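You operate a simulated robot arm through the tools that you are given. There is no shell and no other tool.

Carry out the task below with a simulated robot arm. There is one attempt and no reset: what you move stays moved.

## Task
Lock the ram, change the press slide's cap for the 10 ml one and free the ram.
Fine: the ram lock wing nut locks it; the old cap goes on the bench; slide pushed in before the lock comes off. Set down upright: metal cap, what you pick out. Where these are worked on the way, their far stop is far enough and under half their travel is too little: press slide.

Only the result counts: the job must be done as asked and must still hold three seconds after the hand-in. Knocking over, shifting, dropping, spilling or breaking anything else fails it. A push-on lid holds only when it is set on centred and level and pressed home; a screw cap is set on level and turned clockwise until tight.

## Robot
A 7-joint arm with a two-finger parallel gripper, fixed in place. Base frame: the origin is at the foot of the arm, x ahead of it, y to its left, z up; the work surface is at about z = 80. Readings come in cm, degrees, newtons and seconds.
With the tool pointing down near the work surface it reaches from about 24 to 68 cm from the base axis. Its first joint turns from -66.0 to 66.0 degrees. Payload 2.4 kg.
The TCP is the grasp point between the finger pads, 3 cm short of the fingertips. In the tool frame z runs along the fingers and y along their closing line. Largest opening 9.4 cm; finger width 2.8, thickness 1; the body of the gripper, 5 by 9.6 cm, starts 5.5 cm behind the TCP.
Orientation is told as [roll, pitch, yaw] about the base's x, y, z axes, in that order, counted from this pose: with the fingers straight down and closing along the base's y, the tool's x points along the base's -x, its y along +y and its z along -z.

## Interface
- The arm moves only by the tool arm_command. Its argument "series" is one flat list of numbers, 6 for each row, row after row: the shift along the tool's x, y, z in cm, then the turn, a rotation vector about the tool's x, y, z in degrees. In form: [x, y, z, wx, wy, wz, x, y, z, wx, wy, wz, ...]. A call has 1 to 20 rows; each row shifts and turns the commanded pose from where the row before left it, along the tool's axes as they then stand. "claw" is the closure, from 0 (fully open) to 1 (shut), set as the call begins (left out, the last holds). A row lasts 0.2 s, in which the tool goes at most 5 cm and 8.6 degrees; a call with a longer step from one row to the next is refused whole, and so is a gripper value outside its range. A pose out of reach is approached as far as the arm can. The call stops where the force on the tool passes 50 N (or 10 N more than at its start, if that is more) or the arm is blocked; 0.2 s more then pass. The fingers move at their own pace (about 15.3 cm/s each) and stop on an object; they squeeze with about 27 N. The grip force told is the motor's: it shows also when the fingers shut on nothing. Time passes only in rows, and 0.2 s behind the last, so rows that do not move let the fingers close. The reply holds the time, the measured pose of the TCP, the force on the tool along the base axes, the opening and the grip force, in the units named above and with some noise, with the torque about the TCP (base axes, N m) and any sound that the robot's microphone picked up, and new pictures: "show" is both (left out), scene, wrist or none.
- Cameras (640 x 400 px; columns grow to the right, rows downward): "scene" is fixed at [3.58, 46.91, 144.71]; the picture's right is [-0.78, -0.62, 0.00], its down [-0.33, 0.41, -0.85] and it looks along [0.53, -0.66, -0.53] (base axes); focal length 288 px, centre (320, 200). "wrist" rides on the gripper at [7.6, 1.4, -10.3] in the tool frame; the picture's right is [-0.18, 0.98, 0.00], its down [-0.75, -0.14, -0.64] and it looks along [-0.63, -0.12, 0.77] (tool axes); focal length 243 px, centre (320, 200). There is no depth. A picture from a camera that has moved, and an enlarged one, comes with that camera's place and axes in the base frame and with its lens.
- close_up(camera, box): a new picture of the part [left, top, right, bottom] of that camera's present view, enlarged. The clock stands still meanwhile.
- close_job(): hands the job in; it is judged then, once.

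Nothing tells you positions but the pictures and the camera data. Unless the task says otherwise, let go and move clear before handing in.

The tools are called after "Request:" as name(argument=value, ...) on one line, values as JSON. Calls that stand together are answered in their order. arm_command: Moves the arm, as the interface text tells. Its arguments: {"type":"object","properties":{"series":{"type":"array","items":{"type":"number"}},"claw":{"type":"number"},"show":{"type":"string","enum":["both","scene","wrist","none"]}},"required":["series"]} The other tools are called the same way: close_up (camera, box) takes an enlarged picture of a part of a camera's view; close_job () hands the job in.

At the start:

```text
t: 0.0
tcp_pos: [38.19, -10.6, 130.44]
ee_rot: [0.0, 0.0, 0.0]
wrist_force: [-0.1, -1.4, 0.2]
torque: [0.01, 0.0, 0.01]
opening: 9.39
finger_force: 0.1
```

scene: 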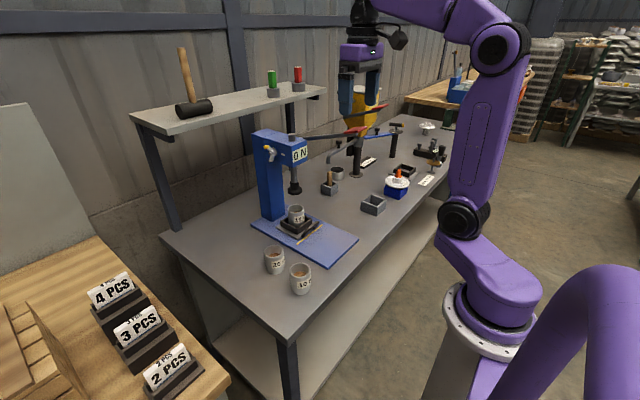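
wrist: 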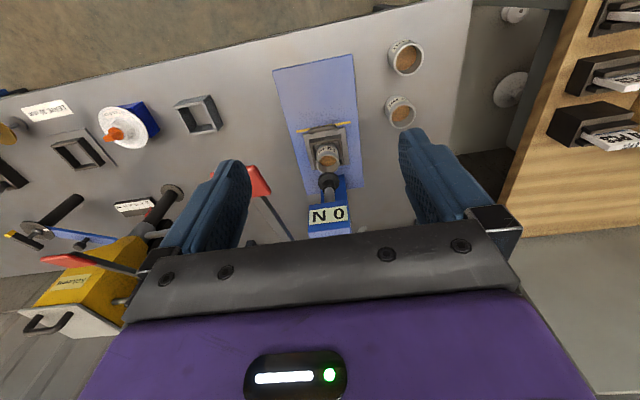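

I see a blue press with a ram, a slide carrying a cap under it, and several cups and tools on the bench. I'll look closer before moving anything.

Request:
close_up(camera="scene", box=[230, 110, 390, 210])

Request:
close_up(camera="scene", box=[240, 190, 400, 300])

Request:
close_up(camera="scene", box=[320, 100, 480, 220])

Request:
close_up(camera="wrist", box=[260, 20, 440, 250])

Request:
close_up(camera="wrist", box=[0, 80, 270, 280])

```text
4.00 times, centred on (310, 160) of scene
camera zoom: at [3.58, 46.91, 144.71], right [-0.78, -0.62, 0.0], down [-0.33, 0.41, -0.85], along [0.53, -0.66, -0.53], focal length 1153 px, centre (360, 360)
```

zoom: 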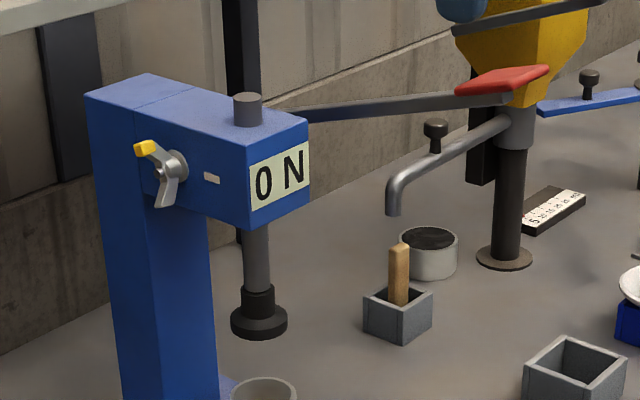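

```text
3.64 times, centred on (320, 245) of scene
camera zoom: at [3.58, 46.91, 144.71], right [-0.78, -0.62, 0.0], down [-0.33, 0.41, -0.85], along [0.53, -0.66, -0.53], focal length 1048 px, centre (320, 36)
```

zoom: 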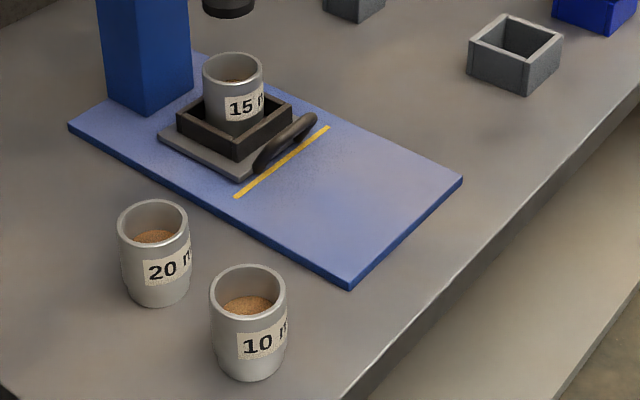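

```text
3.33 times, centred on (400, 160) of scene
camera zoom: at [3.58, 46.91, 144.71], right [-0.78, -0.62, 0.0], down [-0.33, 0.41, -0.85], along [0.53, -0.66, -0.53], focal length 961 px, centre (53, 333)
```

zoom: 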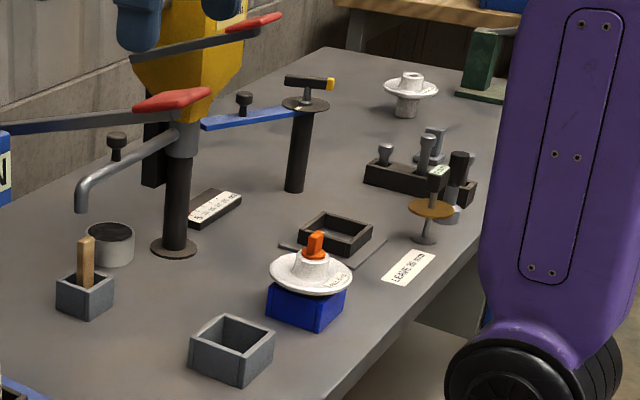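

```text
1.74 times, centred on (350, 135) of wrist
camera zoom: at [30.58, -9.11, 140.69], right [0.18, 0.98, 0.0], down [0.75, -0.14, 0.64], along [0.63, -0.12, -0.77], focal length 422 px, centre (268, 313)
```

zoom: 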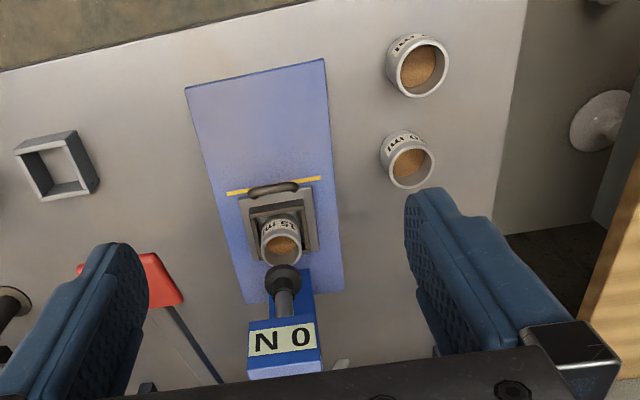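

```text
2.00 times, centred on (135, 180) of wrist
camera zoom: at [30.58, -9.11, 140.69], right [0.18, 0.98, 0.0], down [0.75, -0.14, 0.64], along [0.63, -0.12, -0.77], focal length 485 px, centre (690, 240)
```

zoom: 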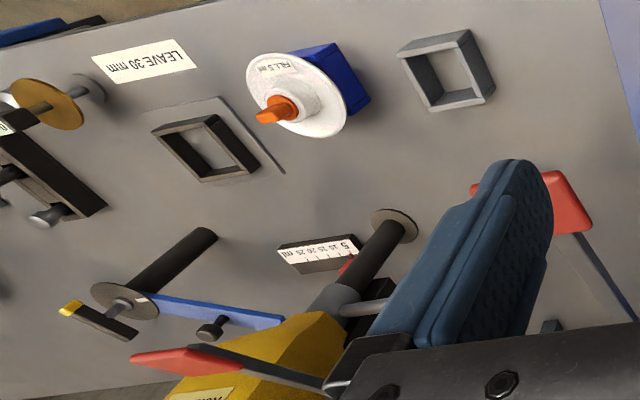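

The ram is at about (62, -13), with the wing nut on the head's +y side near (66, -9, 110). The slide is in with the 15 ml cup on it, and the 10 ml cup stands near (42.5, 6.3). I'll turn the tool horizontal to get a close look at the wing nut.

Request:
arm_command(series=[0, 5, 3, 0, 0, 0, 0, 5, 3, 0, 0, 0, 0, 5, 3, 0, 0, 0, 0, 5, 3, 0, 0, 0, 0, 0, 0, 8.2, 0, 0, 0, 0, 0, 8.2, 0, 0, 0, 0, 0, 8.2, 0, 0, 0, 0, 0, 8.2, 0, 0, 0, 0, 0, 8.2, 0, 0, 0, 0, 0, 8.2, 0, 0, 0, 0, 0, 8.2, 0, 0, 0, 0, 0, 8.2, 0, 0, 0, 0, 0, 8.2, 0, 0, 0, 0, 0, 8.2, 0, 0, 0, 0, 0, 8, 0, 0])

```text
refused: row 1 steps farther than a row can; nothing moved
```

The combined step was longer than 5 cm, so I'll use smaller steps for the same look at the wing nut.

Request:
arm_command(series=[0, 4, 2.5, 0, 0, 0, 0, 4, 2.5, 0, 0, 0, 0, 4, 2.5, 0, 0, 0, 0, 4, 2.5, 0, 0, 0, 0, 4, 2.5, 0, 0, 0, 0, 0, 0, 8.2, 0, 0, 0, 0, 0, 8.2, 0, 0, 0, 0, 0, 8.2, 0, 0, 0, 0, 0, 8.2, 0, 0, 0, 0, 0, 8.2, 0, 0, 0, 0, 0, 8.2, 0, 0, 0, 0, 0, 8.2, 0, 0, 0, 0, 0, 8.2, 0, 0, 0, 0, 0, 8.2, 0, 0, 0, 0, 0, 8.2, 0, 0, 0, 0, 0, 8, 0, 0])

```text
t: 3.4
tcp_pos: [38.24, 9.47, 117.82]
ee_rot: [-90.0, 0.0, 0.0]
wrist_force: [0.2, 0.2, 0.6]
torque: [0.0, 0.02, -0.01]
opening: 9.4
finger_force: 0.0
camera wrist: at [30.55, 19.73, 116.47], right [0.18, 0.0, -0.98], down [0.75, 0.64, 0.14], along [0.63, -0.77, 0.12], focal length 243 px, centre (320, 200)
```

scene: 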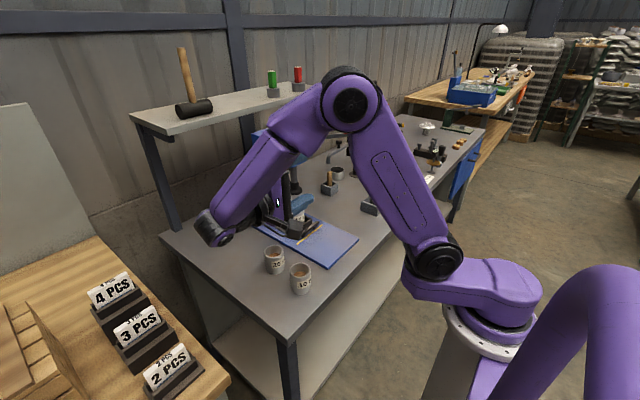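
wrist: 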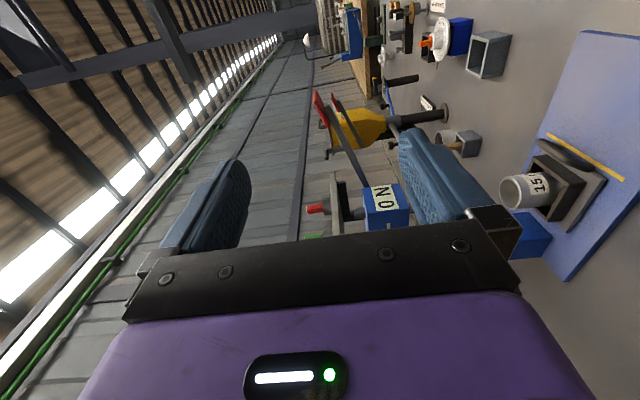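

The gripper body hides the wing nut from this side. I'll move 12 cm further in +x and slightly down to bring it into view.

Request:
arm_command(series=[-4, 1.5, 0, 0, 0, 0, -4, 1.5, 0, 0, 0, 0, -4, 1.5, 0, 0, 0, 0, -4, 1.5, 0, 0, 0, 0])

```text
t: 4.4
tcp_pos: [54.31, 9.44, 111.96]
ee_rot: [-90.0, 0.0, -0.1]
wrist_force: [-0.2, 0.2, -0.4]
torque: [-0.03, 0.02, 0.02]
opening: 9.4
finger_force: 0.0
camera wrist: at [46.88, 19.6, 110.54], right [0.18, 0.0, -0.98], down [0.75, 0.64, 0.14], along [0.63, -0.77, 0.12], focal length 243 px, centre (320, 200)
```

scene: 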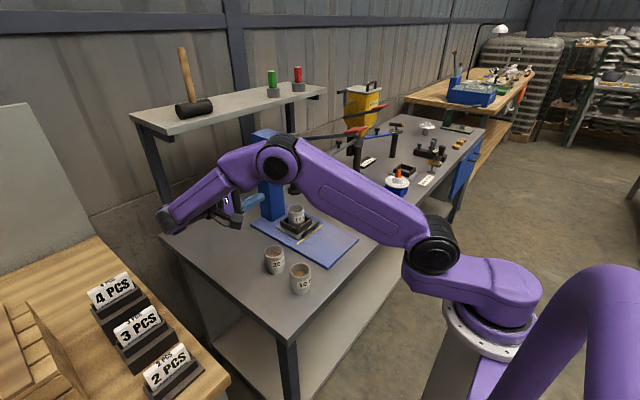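
wrist: 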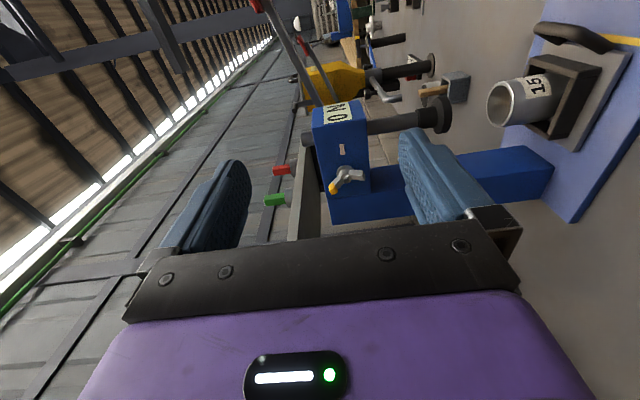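

Request:
close_up(camera="wrist", box=[290, 90, 410, 240])

Request:
close_up(camera="wrist", box=[400, 0, 640, 230])

Request:
close_up(camera="scene", box=[230, 120, 340, 210])

```text
2.67 times, centred on (350, 165) of wrist
camera zoom: at [46.88, 19.6, 110.54], right [0.18, 0.0, -0.98], down [0.75, 0.64, 0.14], along [0.63, -0.77, 0.12], focal length 647 px, centre (240, 293)
```

zoom: 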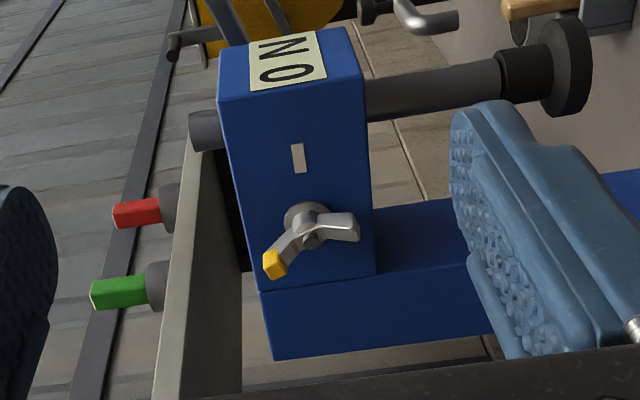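

```text
1.74 times, centred on (520, 115) of wrist
camera zoom: at [46.88, 19.6, 110.54], right [0.18, 0.0, -0.98], down [0.75, 0.64, 0.14], along [0.63, -0.77, 0.12], focal length 422 px, centre (-28, 348)
```

zoom: 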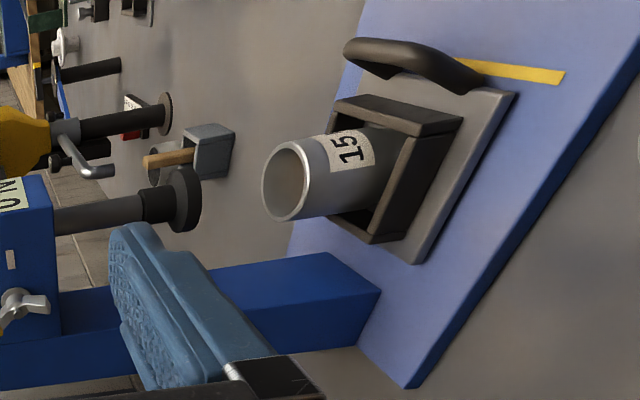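

```text
4.44 times, centred on (285, 165) of scene
camera zoom: at [3.58, 46.91, 144.71], right [-0.78, -0.62, 0.0], down [-0.33, 0.41, -0.85], along [0.53, -0.66, -0.53], focal length 1281 px, centre (476, 356)
```

zoom: 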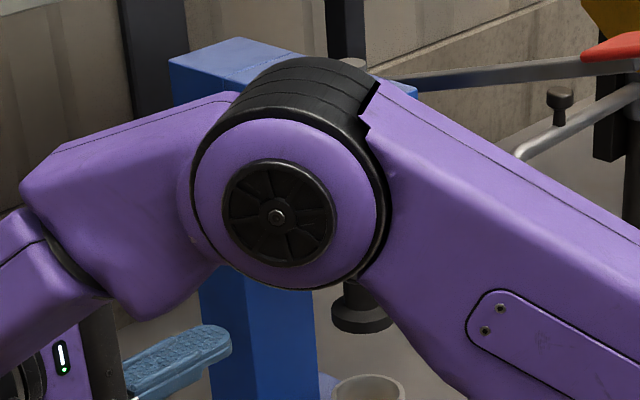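

The wing nut hub is at about (66.2, -8.7, 110.3) and its axis runs along y. The yellow wing points up and slightly to +x, and the index mark is on the -x side, so locking should be a clockwise turn of roughly 115°. I'll first turn the tool about its own axis to line up with the wings.

Request:
arm_command(series=[0, 0, 0, 0, 0, -8.5, 0, 0, 0, 0, 0, -8.5, 0, 0, 0, 0, 0, -8.5, 0, 0, 0, 0, 0, -8.5, 0, 0, 0, 0, 0, -8.5, 0, 0, 0, 0, 0, -8.5, 0, 0, 0, 0, 0, -8.5, 0, 0, 0, 0, 0, -8.5, 0, 0, 0, 0, 0, -8.5, 0, 0, 0, 0, 0, -8.5, 0, 0, 0, 0, 0, -8.5, 0, 0, 0, 0, 0, -8.5, 0, 0, 0, 0, 0, -8.5])

```text
t: 7.2
tcp_pos: [54.2, 9.39, 111.94]
ee_rot: [90.0, 69.2, -179.9]
wrist_force: [0.1, -0.6, 0.1]
torque: [0.01, 0.03, -0.01]
opening: 9.39
finger_force: 0.0
camera wrist: at [55.54, 19.72, 119.55], right [-0.98, 0.0, 0.17], down [-0.13, 0.64, -0.76], along [-0.11, -0.77, -0.63], focal length 243 px, centre (320, 200)
```

scene: 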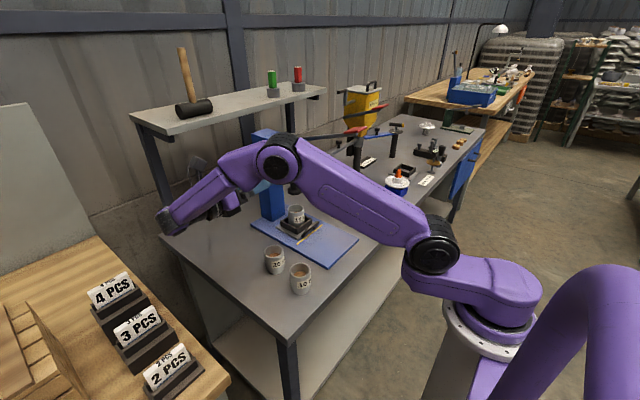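
wrist: 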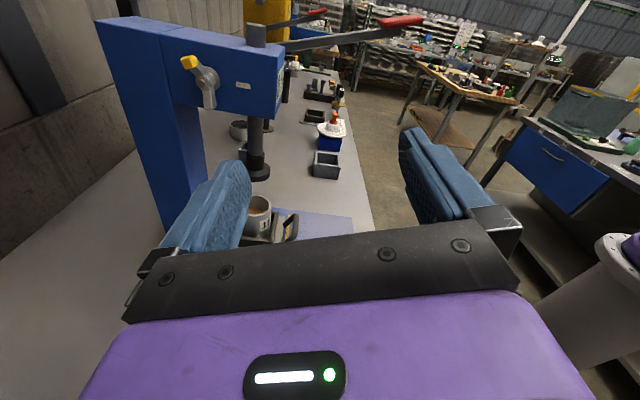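

The tool turned as commanded and the camera now looks at the head from above. I'll zoom in on the wing nut.

Request:
close_up(camera="wrist", box=[150, 20, 290, 130])

Request:
close_up(camera="wrist", box=[200, 100, 380, 240])

```text
3.64 times, centred on (220, 75) of wrist
camera zoom: at [55.54, 19.72, 119.55], right [-0.98, 0.0, 0.17], down [-0.13, 0.64, -0.76], along [-0.11, -0.77, -0.63], focal length 882 px, centre (684, 654)
```

zoom: 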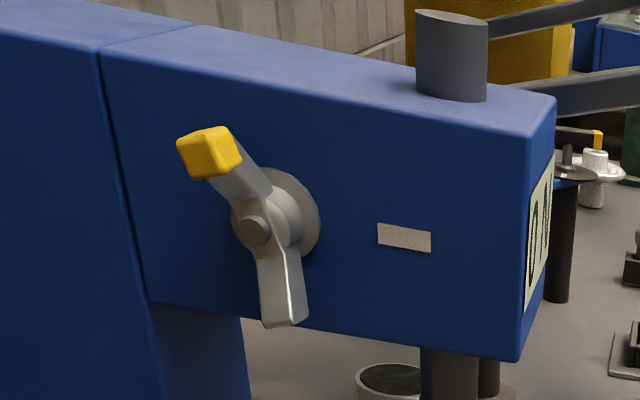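

```text
2.86 times, centred on (290, 170) of wrist
camera zoom: at [55.54, 19.72, 119.55], right [-0.98, 0.0, 0.17], down [-0.13, 0.64, -0.76], along [-0.11, -0.77, -0.63], focal length 693 px, centre (406, 286)
```

zoom: 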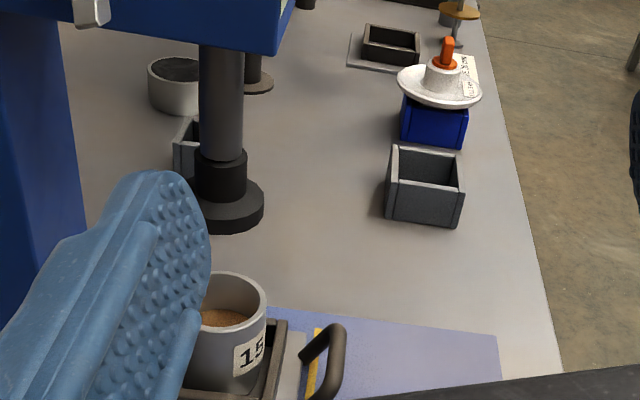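

The wings sit about 20° off vertical, which matches the tool's current angle, and they flare out to about y = -6.6. I'll move in line with the nut axis and advance part way.

Request:
arm_command(series=[0.94, -3.94, 0, 0, 0, 0, 0.94, -3.94, 0, 0, 0, 0, 0.94, -3.94, 0, 0, 0, 0, 0, 0, 3, 0, 0, 0, 0, 0, 3, 0, 0, 0, 0, 0, 2, 0, 0, 0])

```text
t: 8.6
tcp_pos: [63.04, 1.34, 110.92]
ee_rot: [90.0, 69.4, 180.0]
wrist_force: [-0.1, 0.1, 0.3]
torque: [-0.02, 0.01, 0.02]
opening: 9.39
finger_force: 0.1
out of reach, approached as far as the arm can: row 3
camera wrist: at [64.48, 11.43, 118.54], right [-0.99, 0.0, 0.17], down [-0.13, 0.64, -0.76], along [-0.11, -0.77, -0.63], focal length 243 px, centre (320, 200)
```

scene: 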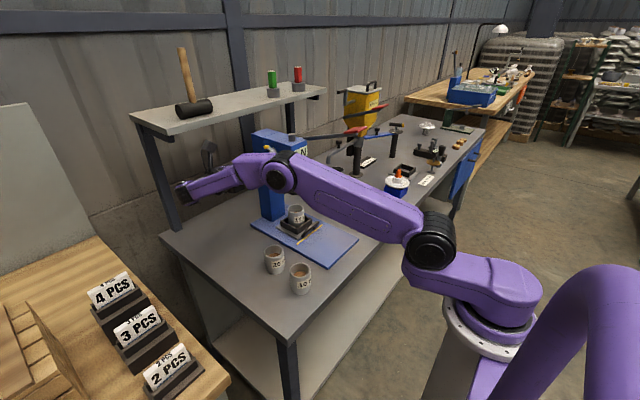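
wrist: 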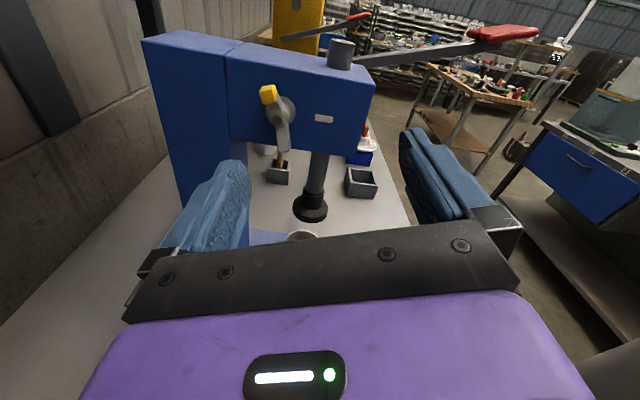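

The arm ran out of reach at x = 63 while still far out in y. Reach should improve closer in, so I'll advance in y first and then shift toward +x.

Request:
arm_command(series=[0, 0, 3.3, 0, 0, 0, 0.34, -1.58, 0, 0, 0, 0, 0.34, -1.58, 0, 0, 0, 0])

```text
t: 9.4
tcp_pos: [66.34, -1.91, 110.38]
ee_rot: [90.0, 69.6, -180.1]
wrist_force: [-0.3, 0.7, 0.0]
torque: [-0.04, 0.0, -0.02]
opening: 9.39
finger_force: 0.0
camera wrist: at [67.63, 8.41, 117.99], right [-0.99, 0.0, 0.17], down [-0.13, 0.64, -0.76], along [-0.11, -0.77, -0.63], focal length 243 px, centre (320, 200)
```

scene: 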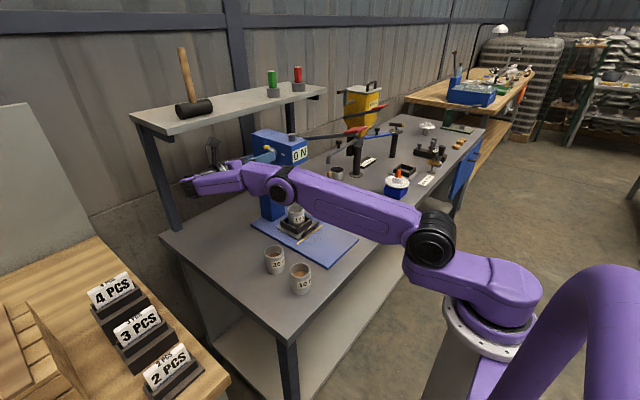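
wrist: 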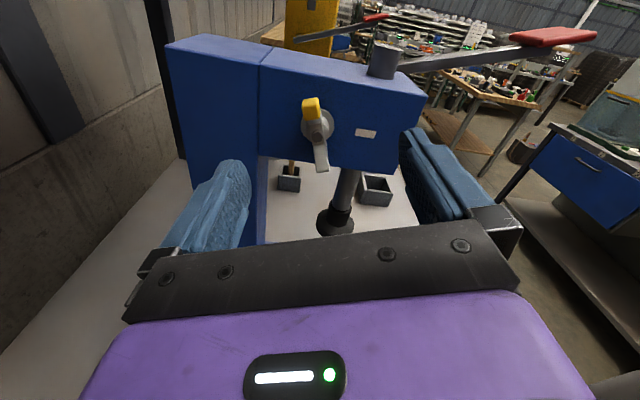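

Request:
close_up(camera="wrist", box=[250, 70, 410, 190])

Request:
close_up(camera="scene", box=[180, 110, 320, 220])

```text
3.33 times, centred on (330, 130) of wrist
camera zoom: at [67.63, 8.41, 117.99], right [-0.99, 0.0, 0.17], down [-0.13, 0.64, -0.76], along [-0.11, -0.77, -0.63], focal length 809 px, centre (287, 433)
```

zoom: 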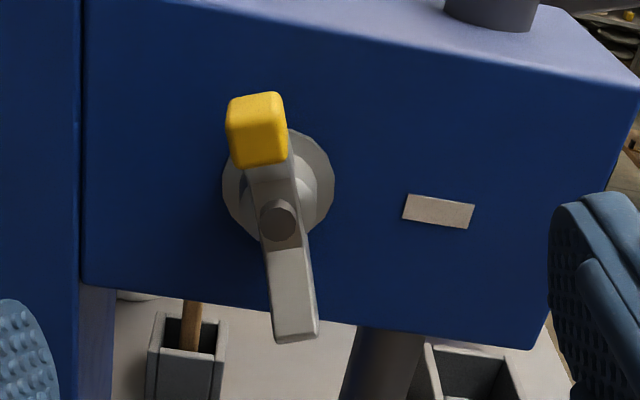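

```text
3.64 times, centred on (250, 165) of scene
camera zoom: at [3.59, 46.91, 144.71], right [-0.78, -0.62, 0.0], down [-0.33, 0.41, -0.85], along [0.53, -0.66, -0.53], focal length 1048 px, centre (574, 327)
```

zoom: 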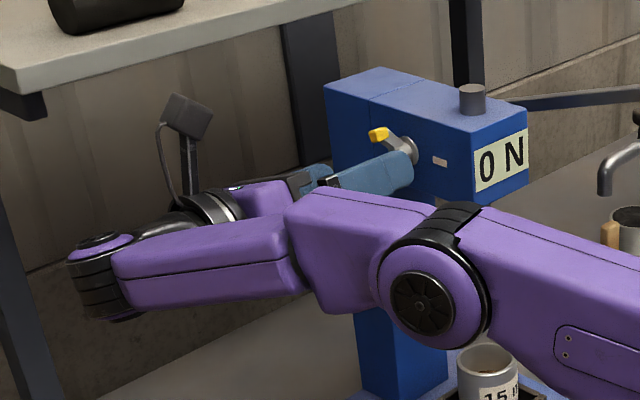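

The nut axis is at about (66.5, 110.6) and the wing tilt matches the tool. I'll advance 3.2 cm so the fingertips straddle the wings, then close.

Request:
arm_command(series=[0.15, -0.08, 1.6, 0, 0, 0, 0, 0, 1.6, 0, 0, 0])

Request:
close_up(camera="wrist", box=[220, 60, 460, 230])

```text
t: 10.0
tcp_pos: [66.22, -5.07, 110.29]
ee_rot: [89.9, 69.5, 179.9]
wrist_force: [0.3, 0.2, 0.1]
torque: [-0.04, 0.01, 0.0]
opening: 9.4
finger_force: 0.0
camera wrist: at [67.68, 5.14, 118.0], right [-0.99, 0.0, 0.17], down [-0.13, 0.64, -0.76], along [-0.11, -0.77, -0.63], focal length 243 px, centre (320, 200)
```

scene: 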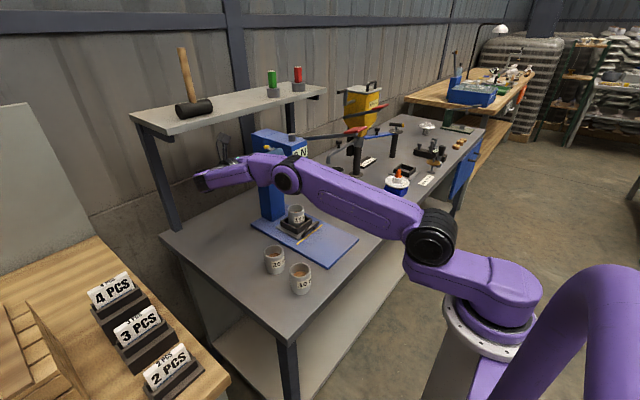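
wrist: 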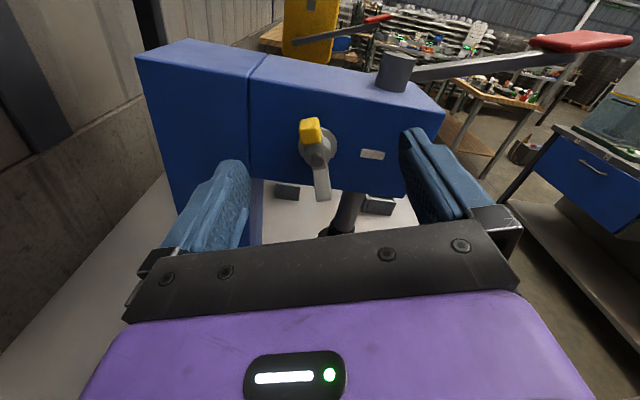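

```text
2.35 times, centred on (340, 145) of wrist
camera zoom: at [67.68, 5.14, 118.0], right [-0.99, 0.0, 0.17], down [-0.13, 0.64, -0.76], along [-0.11, -0.77, -0.63], focal length 571 px, centre (273, 329)
```

zoom: 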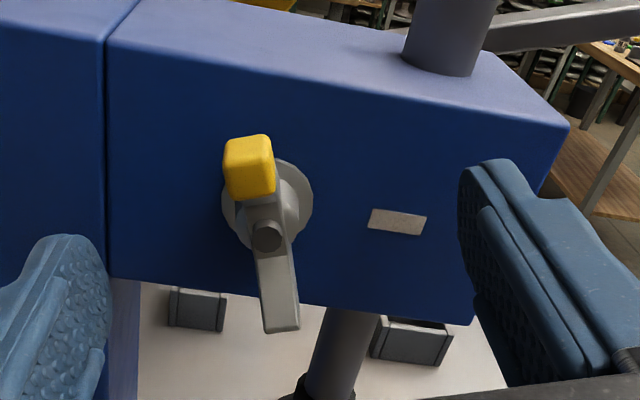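

The fingertips straddle the nut, about 0.5 cm low along the wing direction. I'll correct that and close the gripper on the wings.

Request:
arm_command(series=[0.4, -0.17, 0, 0, 0, 0], show="none")

Request:
arm_command(series=[0, 0, 0, 0, 0, 0, 0, 0, 0, 0, 0, 0, 0, 0, 0, 0, 0, 0], claw=1)

Request:
close_up(camera="wrist", box=[220, 60, 460, 230])

```text
t: 10.4
tcp_pos: [66.57, -4.97, 110.59]
ee_rot: [90.1, 69.5, 180.0]
wrist_force: [1.2, 0.9, 0.6]
torque: [0.0, 0.03, 0.0]
opening: 9.39
finger_force: 0.0
```

```text
t: 11.2
tcp_pos: [66.58, -5.18, 110.73]
ee_rot: [90.1, 69.5, 180.0]
wrist_force: [-6.1, 0.3, 1.8]
torque: [-0.19, -0.01, 0.02]
opening: 1.08
finger_force: 44.4
camera wrist: at [67.94, 5.18, 118.36], right [-0.99, 0.0, 0.17], down [-0.13, 0.64, -0.76], along [-0.11, -0.77, -0.63], focal length 243 px, centre (320, 200)
```

scene: 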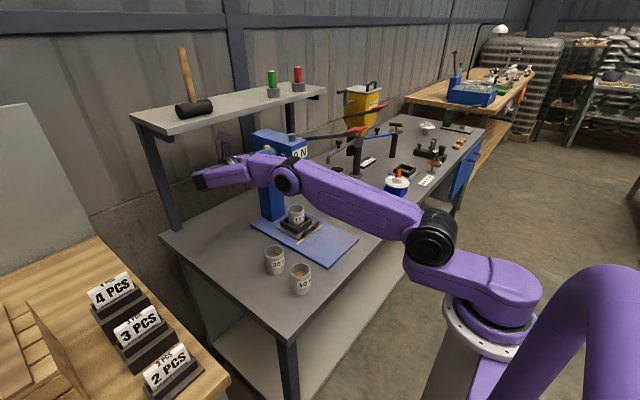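
wrist: 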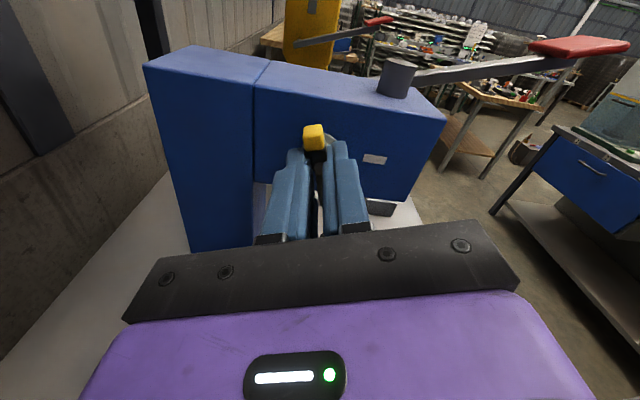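

```text
2.35 times, centred on (340, 145) of wrist
camera zoom: at [67.94, 5.18, 118.36], right [-0.99, 0.0, 0.17], down [-0.13, 0.64, -0.76], along [-0.11, -0.77, -0.63], focal length 571 px, centre (273, 329)
```

zoom: 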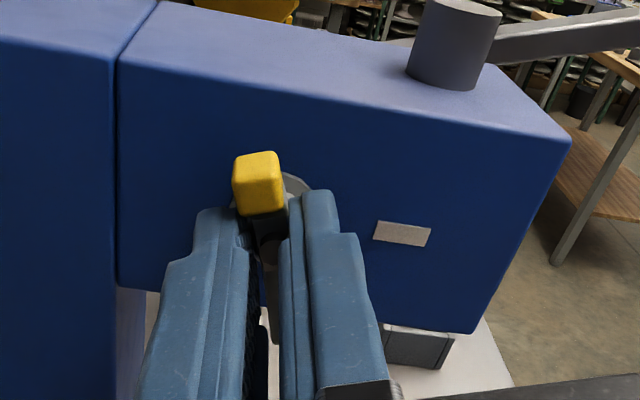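

The wings are gripped at an opening of 1.08. I'll start turning clockwise and watch the torque.

Request:
arm_command(series=[0, 0, 0, 0, 0, 7, 0, 0, 0, 0, 0, 7, 0, 0, 0, 0, 0, 7])

```text
t: 12.0
tcp_pos: [66.46, -5.0, 110.66]
ee_rot: [-90.0, 89.3, -0.1]
wrist_force: [-24.8, 4.1, 4.2]
torque: [0.93, 0.05, -0.05]
opening: 1.07
finger_force: 44.1
camera wrist: at [65.07, 5.18, 118.35], right [-0.98, 0.0, -0.2], down [0.15, 0.64, -0.75], along [0.12, -0.77, -0.63], focal length 243 px, centre (320, 200)
```

scene: 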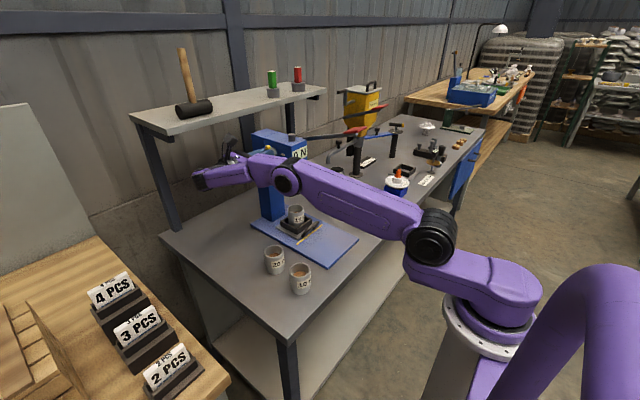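
wrist: 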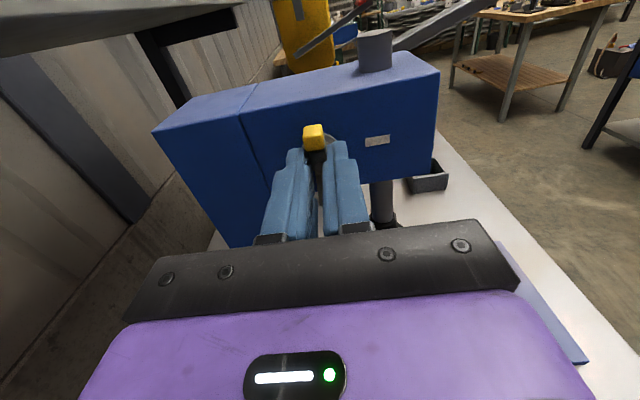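

The nut turned 20° with the hand, but there is a -25 N side load in x, so I'm slightly off the axis. I'll ease toward -x and check.

Request:
arm_command(series=[0, 0.15, 0, 0, 0, 0], show="none")

```text
t: 12.4
tcp_pos: [66.46, -5.01, 110.7]
ee_rot: [-95.0, 89.2, -4.9]
wrist_force: [-7.0, 2.1, 4.3]
torque: [0.58, 0.0, -0.28]
opening: 1.09
finger_force: 44.4
```

Easing over cut the side load to 7 N. I'll keep turning clockwise.

Request:
arm_command(series=[0.03, 0.05, 0, 0, 0, 7, 0, 0, 0, 0, 0, 7, 0, 0, 0, 0, 0, 7, 0, 0, 0, 0, 0, 7], show="wrist")

```text
t: 13.4
tcp_pos: [66.27, -5.07, 110.75]
ee_rot: [-90.0, 61.4, -0.2]
wrist_force: [-10.7, 2.6, -1.1]
torque: [-0.93, 0.03, -0.59]
opening: 1.08
finger_force: 44.3
camera wrist: at [61.54, 5.18, 116.72], right [-0.78, 0.0, -0.63], down [0.49, 0.64, -0.59], along [0.4, -0.77, -0.5], focal length 243 px, centre (320, 200)
```

wrist: 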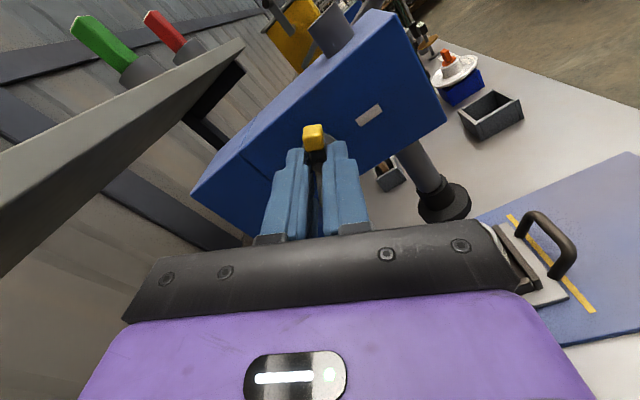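

The turn is smooth and the yellow wing follows the hand. I'll continue with another small correction.

Request:
arm_command(series=[0.04, 0.06, 0, 0, 0, 7, 0, 0, 0, 0, 0, 7, 0, 0, 0, 0, 0, 7, 0, 0, 0, 0, 0, 7], show="wrist")

```text
t: 14.4
tcp_pos: [66.31, -5.04, 110.53]
ee_rot: [-89.8, 33.7, 0.0]
wrist_force: [-22.7, 4.0, -13.5]
torque: [0.2, 0.08, 0.18]
opening: 1.07
finger_force: 44.5
camera wrist: at [59.23, 5.18, 113.7], right [-0.39, 0.0, -0.92], down [0.71, 0.64, -0.3], along [0.59, -0.77, -0.25], focal length 243 px, centre (320, 200)
```

wrist: 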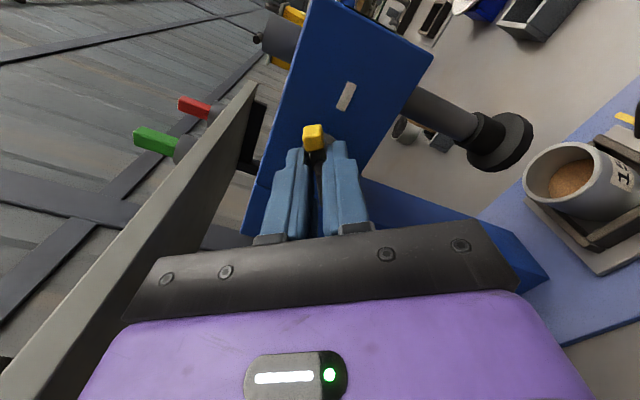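

About 77° have been turned, with no stop yet. I'll relieve the side load and continue toward the mark.

Request:
arm_command(series=[0.08, 0.17, 0, 0, 0, 0, 0, 0, 0, 0, 0, 6, 0, 0, 0, 0, 0, 6, 0, 0, 0, 0, 0, 6], show="wrist")

```text
t: 15.4
tcp_pos: [66.23, -5.11, 110.5]
ee_rot: [-89.9, 15.5, 0.1]
wrist_force: [-8.7, 1.5, -10.6]
torque: [0.51, 0.06, 1.11]
opening: 1.08
finger_force: 44.8
camera wrist: at [58.56, 5.15, 111.24], right [-0.08, 0.0, -1.0], down [0.76, 0.64, -0.06], along [0.64, -0.77, -0.05], focal length 243 px, centre (320, 200)
```

wrist: 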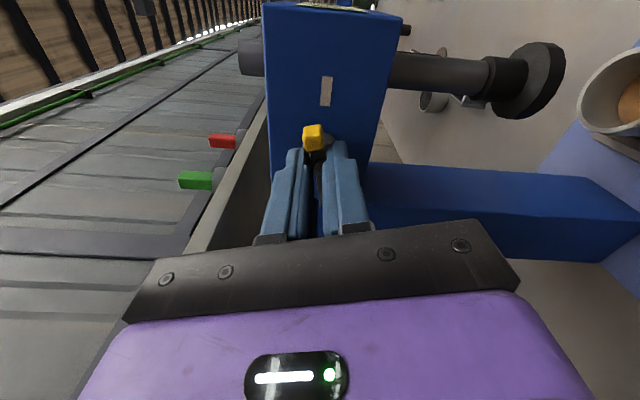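

The yellow wing is nearly at the mark. I'll finish the turn in small steps.

Request:
arm_command(series=[0.04, 0.09, 0, 0, 0, 0, 0, 0, 0, 0, 0, 5, 0, 0, 0, 0, 0, 5, 0, 0, 0, 0, 0, 5], show="wrist")

Request:
close_up(camera="wrist", box=[240, 0, 440, 250])

```text
t: 16.4
tcp_pos: [66.28, -5.01, 110.45]
ee_rot: [-89.8, 0.5, 0.2]
wrist_force: [15.8, 3.1, -13.9]
torque: [0.13, 0.02, -0.25]
opening: 1.09
finger_force: 45.2
camera wrist: at [58.61, 5.14, 109.18], right [0.18, 0.0, -0.98], down [0.75, 0.65, 0.14], along [0.64, -0.76, 0.11], focal length 243 px, centre (320, 200)
```

wrist: 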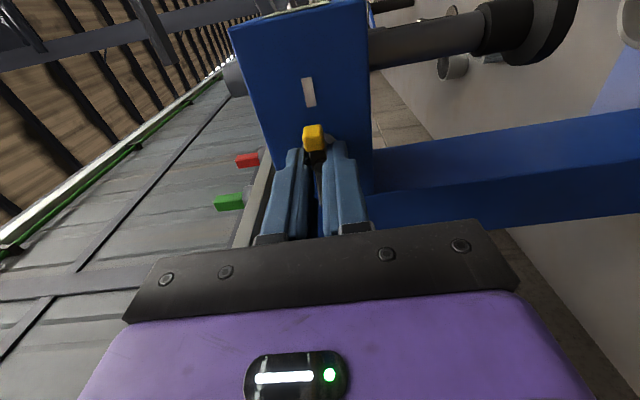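

```text
1.60 times, centred on (340, 125) of wrist
camera zoom: at [58.61, 5.14, 109.18], right [0.18, 0.0, -0.98], down [0.75, 0.65, 0.14], along [0.64, -0.76, 0.11], focal length 388 px, centre (288, 320)
```

zoom: 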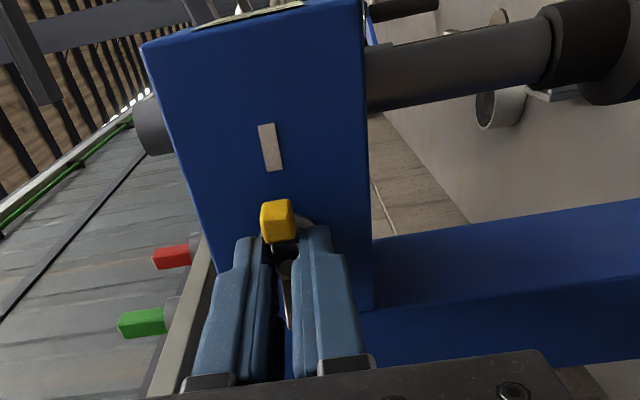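

The yellow wing now points at the mark and the y torque is still low, with no stop felt. I'll relieve the load and turn a little more to feel for the end stop.

Request:
arm_command(series=[-0.09, 0.1, 0, 0, 0, 0, 0, 0, 0, 0, 0, 3, 0, 0, 0, 0, 0, 3], show="wrist")

```text
t: 17.2
tcp_pos: [66.3, -5.06, 110.63]
ee_rot: [-90.1, -5.5, -0.1]
wrist_force: [0.9, 2.5, -4.8]
torque: [0.15, 1.5, 0.25]
opening: 1.29
finger_force: 45.1
camera wrist: at [58.84, 5.18, 108.36], right [0.28, 0.0, -0.96], down [0.74, 0.64, 0.21], along [0.62, -0.77, 0.18], focal length 243 px, centre (320, 200)
```

wrist: 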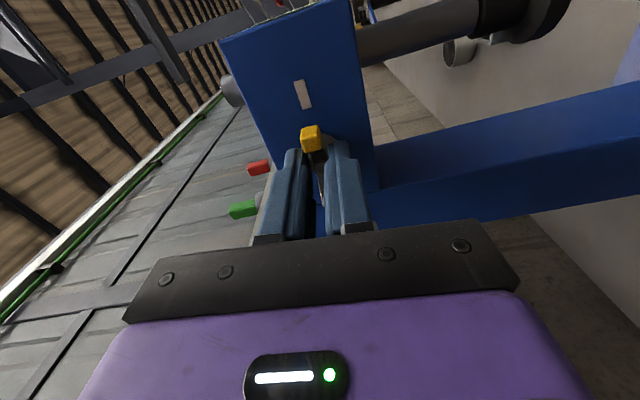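

The y torque jumped to 1.5 N·m and the grip spread, so the nut is at its stop with the yellow wing at the mark: the ram is locked. I'll open, back straight out and return to a tool-down pose.

Request:
arm_command(series=[0, 0, 0, 0, 0, 0, 0, 0, 0, 0, 0, 0, 0, 0, 0, 0, 0, 0], claw=0, show="none")

Request:
arm_command(series=[0, 0, -3, 0, 0, 0, 0, 0, -3, 0, 0, 0], show="wrist")

Request:
close_up(camera="wrist", box=[240, 0, 440, 250])

```text
t: 18.0
tcp_pos: [66.36, -5.07, 110.44]
ee_rot: [-90.1, -5.5, 0.0]
wrist_force: [0.7, 0.2, 0.3]
torque: [-0.03, -0.02, -0.02]
opening: 9.39
finger_force: 0.2
```

```text
t: 18.6
tcp_pos: [66.34, 0.83, 110.21]
ee_rot: [-90.0, -5.6, 0.0]
wrist_force: [0.5, 0.1, 1.4]
torque: [0.02, -0.02, -0.01]
opening: 9.41
finger_force: 0.0
camera wrist: at [58.92, 11.08, 108.13], right [0.28, 0.0, -0.96], down [0.74, 0.64, 0.21], along [0.62, -0.77, 0.18], focal length 243 px, centre (320, 200)
```

wrist: 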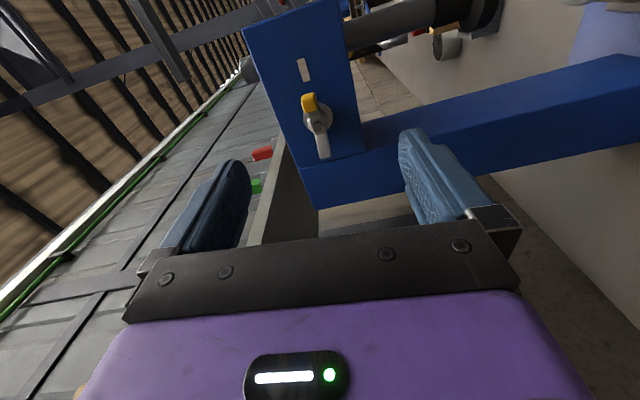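

```text
1.60 times, centred on (340, 125) of wrist
camera zoom: at [58.92, 11.08, 108.13], right [0.28, 0.0, -0.96], down [0.74, 0.64, 0.21], along [0.62, -0.77, 0.18], focal length 388 px, centre (288, 320)
```

zoom: 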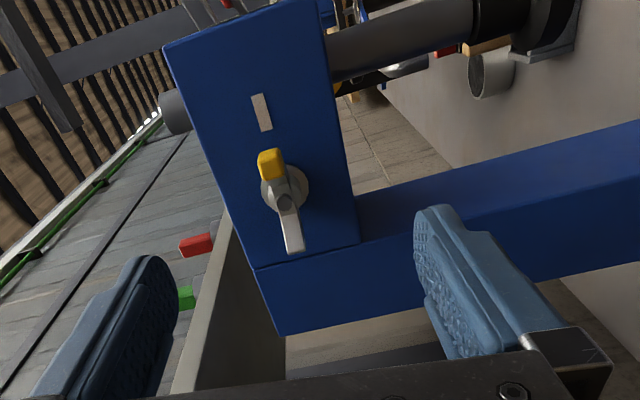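

The yellow wing stayed at the mark. I'll back out further, then turn the tool to point down above the slide.

Request:
arm_command(series=[0, 0, -4, 0, 0, -5.5, 0, 0, -4, 0, 0, 0, 4.5, 0, 0, 0, 0, 0, 4.5, 0, 0, 0, 0, 0, 4.5, 0, 0, 0, 0, 0, 4.5, 0, 0, 0, 0, 0, 0, 0, 0, -8.2, 0, 0, 0, 0, 0, -8.2, 0, 0, 0, 0, 0, -8.2, 0, 0, 0, 0, 0, -8.2, 0, 0, 0, 0, 0, -8.2, 0, 0, 0, 0, 0, -8.2, 0, 0, 0, 0, 0, -8.2, 0, 0, 0, 0, 0, -8.2, 0, 0, 0, 0, 0, -8.2, 0, 0, 0, 0, 0, -8.2, 0, 0, 0, 0, 0, -8, 0, 0], show="both")

```text
t: 22.2
tcp_pos: [46.02, 6.82, 110.6]
ee_rot: [0.1, 0.0, 0.0]
wrist_force: [-0.1, 0.8, 0.2]
torque: [0.04, -0.01, -0.05]
opening: 9.39
finger_force: 0.1
out of reach, approached as far as the arm can: row 1, 2
camera wrist: at [38.49, 8.14, 120.95], right [0.18, 0.98, 0.0], down [0.75, -0.14, 0.64], along [0.63, -0.12, -0.77], focal length 243 px, centre (320, 200)
```

scene: 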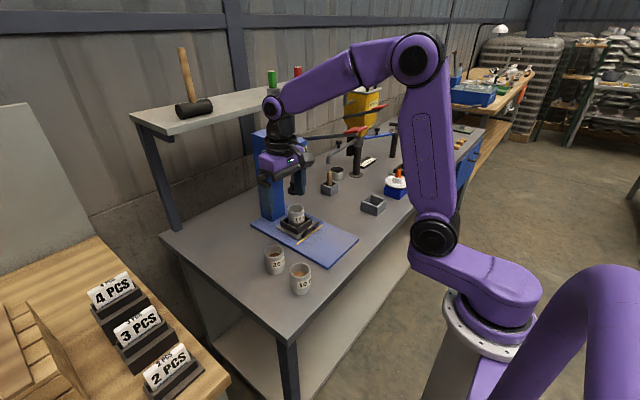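
wrist: 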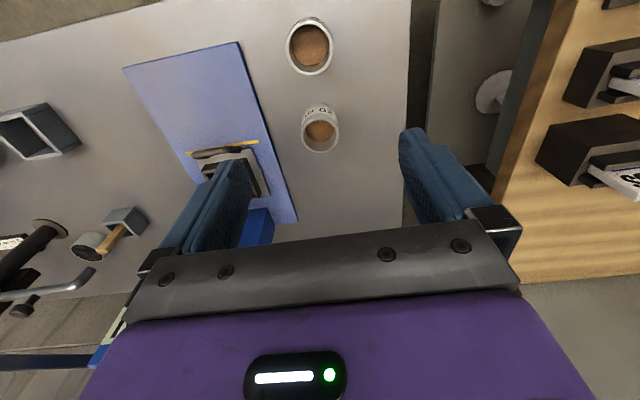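

The tool points down again at (46, 7). I'll move over the near end of the press plate to look at the slide handle.

Request:
arm_command(series=[0.4, -3.96, 1.5, 0, 0, 0, 0.4, -3.96, 1.5, 0, 0, 0, 0.4, -3.96, 1.5, 0, 0, 0, 0.4, -3.96, 1.5, 0, 0, 0, 0.4, -3.96, 1.5, 0, 0, 0], show="wrist")

Request:
close_up(camera="wrist", box=[240, 100, 400, 230])

Request:
close_up(camera="scene", box=[260, 190, 360, 260])

```text
t: 23.4
tcp_pos: [44.18, -12.82, 103.33]
ee_rot: [0.0, 0.0, 0.0]
wrist_force: [-0.3, -0.7, 0.3]
torque: [0.01, -0.03, 0.01]
opening: 9.39
finger_force: 0.1
camera wrist: at [36.63, -11.46, 113.52], right [0.18, 0.98, 0.0], down [0.75, -0.14, 0.64], along [0.63, -0.12, -0.77], focal length 243 px, centre (320, 200)
```

wrist: 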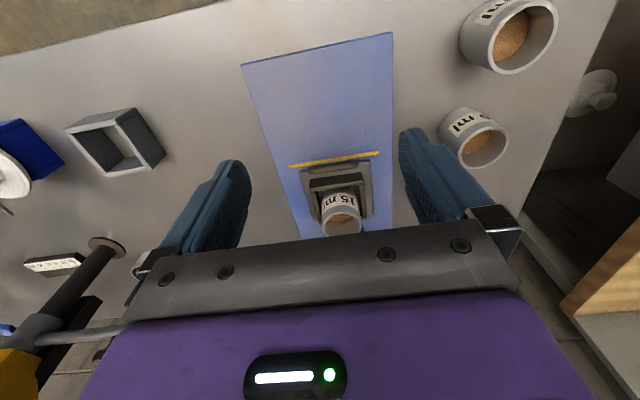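

```text
3.08 times, centred on (320, 165) of wrist
camera zoom: at [36.63, -11.46, 113.52], right [0.18, 0.98, 0.0], down [0.75, -0.14, 0.64], along [0.63, -0.12, -0.77], focal length 746 px, centre (320, 308)
```

zoom: 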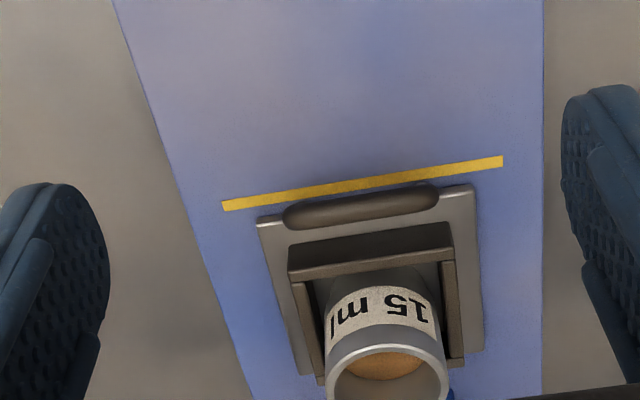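

```text
5.71 times, centred on (310, 225) of scene
camera zoom: at [3.58, 46.91, 144.71], right [-0.78, -0.62, 0.0], down [-0.33, 0.41, -0.85], along [0.53, -0.66, -0.53], focal length 1647 px, centre (377, 57)
```

zoom: 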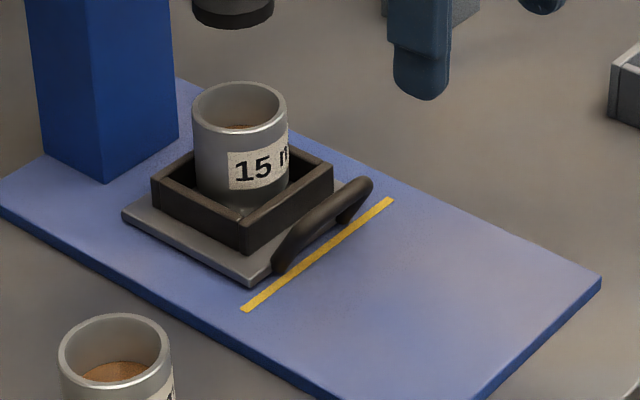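

The slide handle is an arch at about (55.1, -12.9, 84.4) and is roughly 7 cm long in y. I'll tilt the tool back 15° so the wrist stays clear of the press head, then come above the handle with the fingers closing along y.

Request:
arm_command(series=[0, 0, 0, 0, -7.5, 0, 0, 0, 0, 0, -7.5, 0, -1.78, -0.025, 3.4, 0, 0, 0, -1.78, -0.025, 3.4, 0, 0, 0, -1.78, -0.025, 3.4, 0, 0, 0, -1.78, -0.025, 3.4, 0, 0, 0])

Request:
close_up(camera="wrist", box=[220, 80, 440, 240])

Request:
close_up(camera="scene", box=[240, 110, 380, 260])

```text
t: 24.8
tcp_pos: [54.72, -12.98, 92.0]
ee_rot: [0.0, -15.0, 0.1]
wrist_force: [0.5, -0.2, 0.4]
torque: [0.01, 0.01, 0.0]
opening: 9.4
finger_force: 0.1
camera wrist: at [44.67, -11.61, 99.91], right [0.18, 0.98, 0.05], down [0.56, -0.14, 0.82], along [0.81, -0.12, -0.58], focal length 243 px, centre (320, 200)
```

scene: 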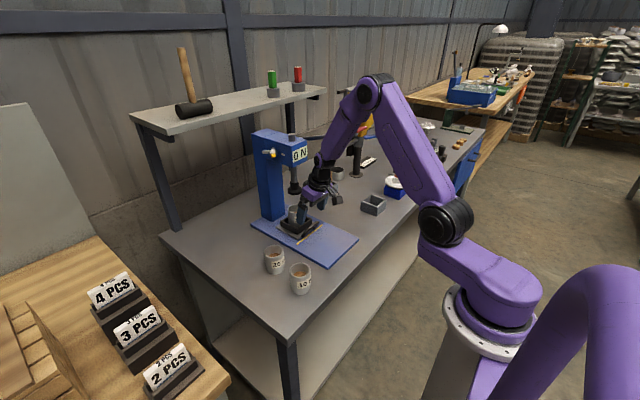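
wrist: 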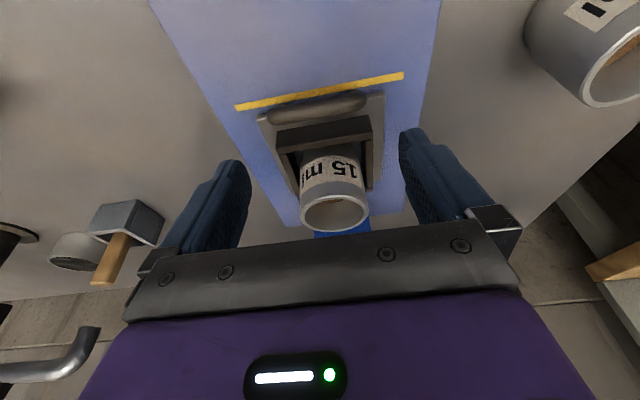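

```text
2.50 times, centred on (330, 160) of wrist
camera zoom: at [44.67, -11.61, 99.91], right [0.18, 0.98, 0.05], down [0.56, -0.14, 0.82], along [0.81, -0.12, -0.58], focal length 606 px, centre (295, 300)
```

zoom: 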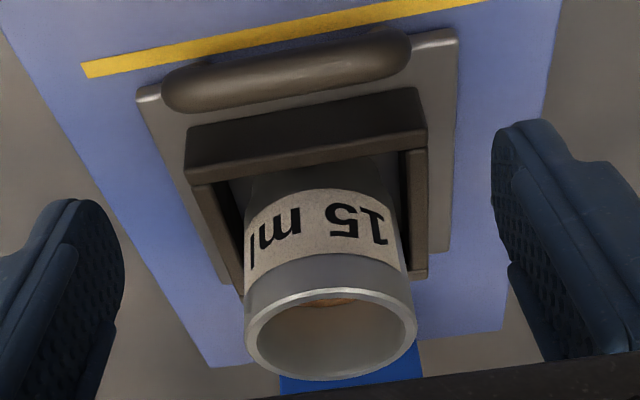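

```text
2.67 times, centred on (310, 185) of scene
camera zoom: at [3.58, 46.91, 144.71], right [-0.78, -0.62, 0.0], down [-0.33, 0.41, -0.85], along [0.53, -0.66, -0.53], focal length 769 px, centre (347, 240)
```

zoom: 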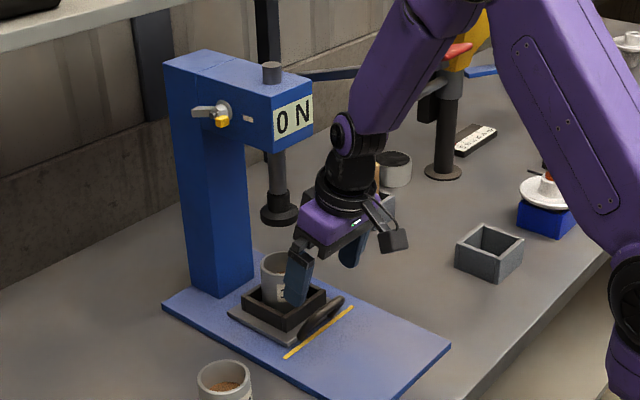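

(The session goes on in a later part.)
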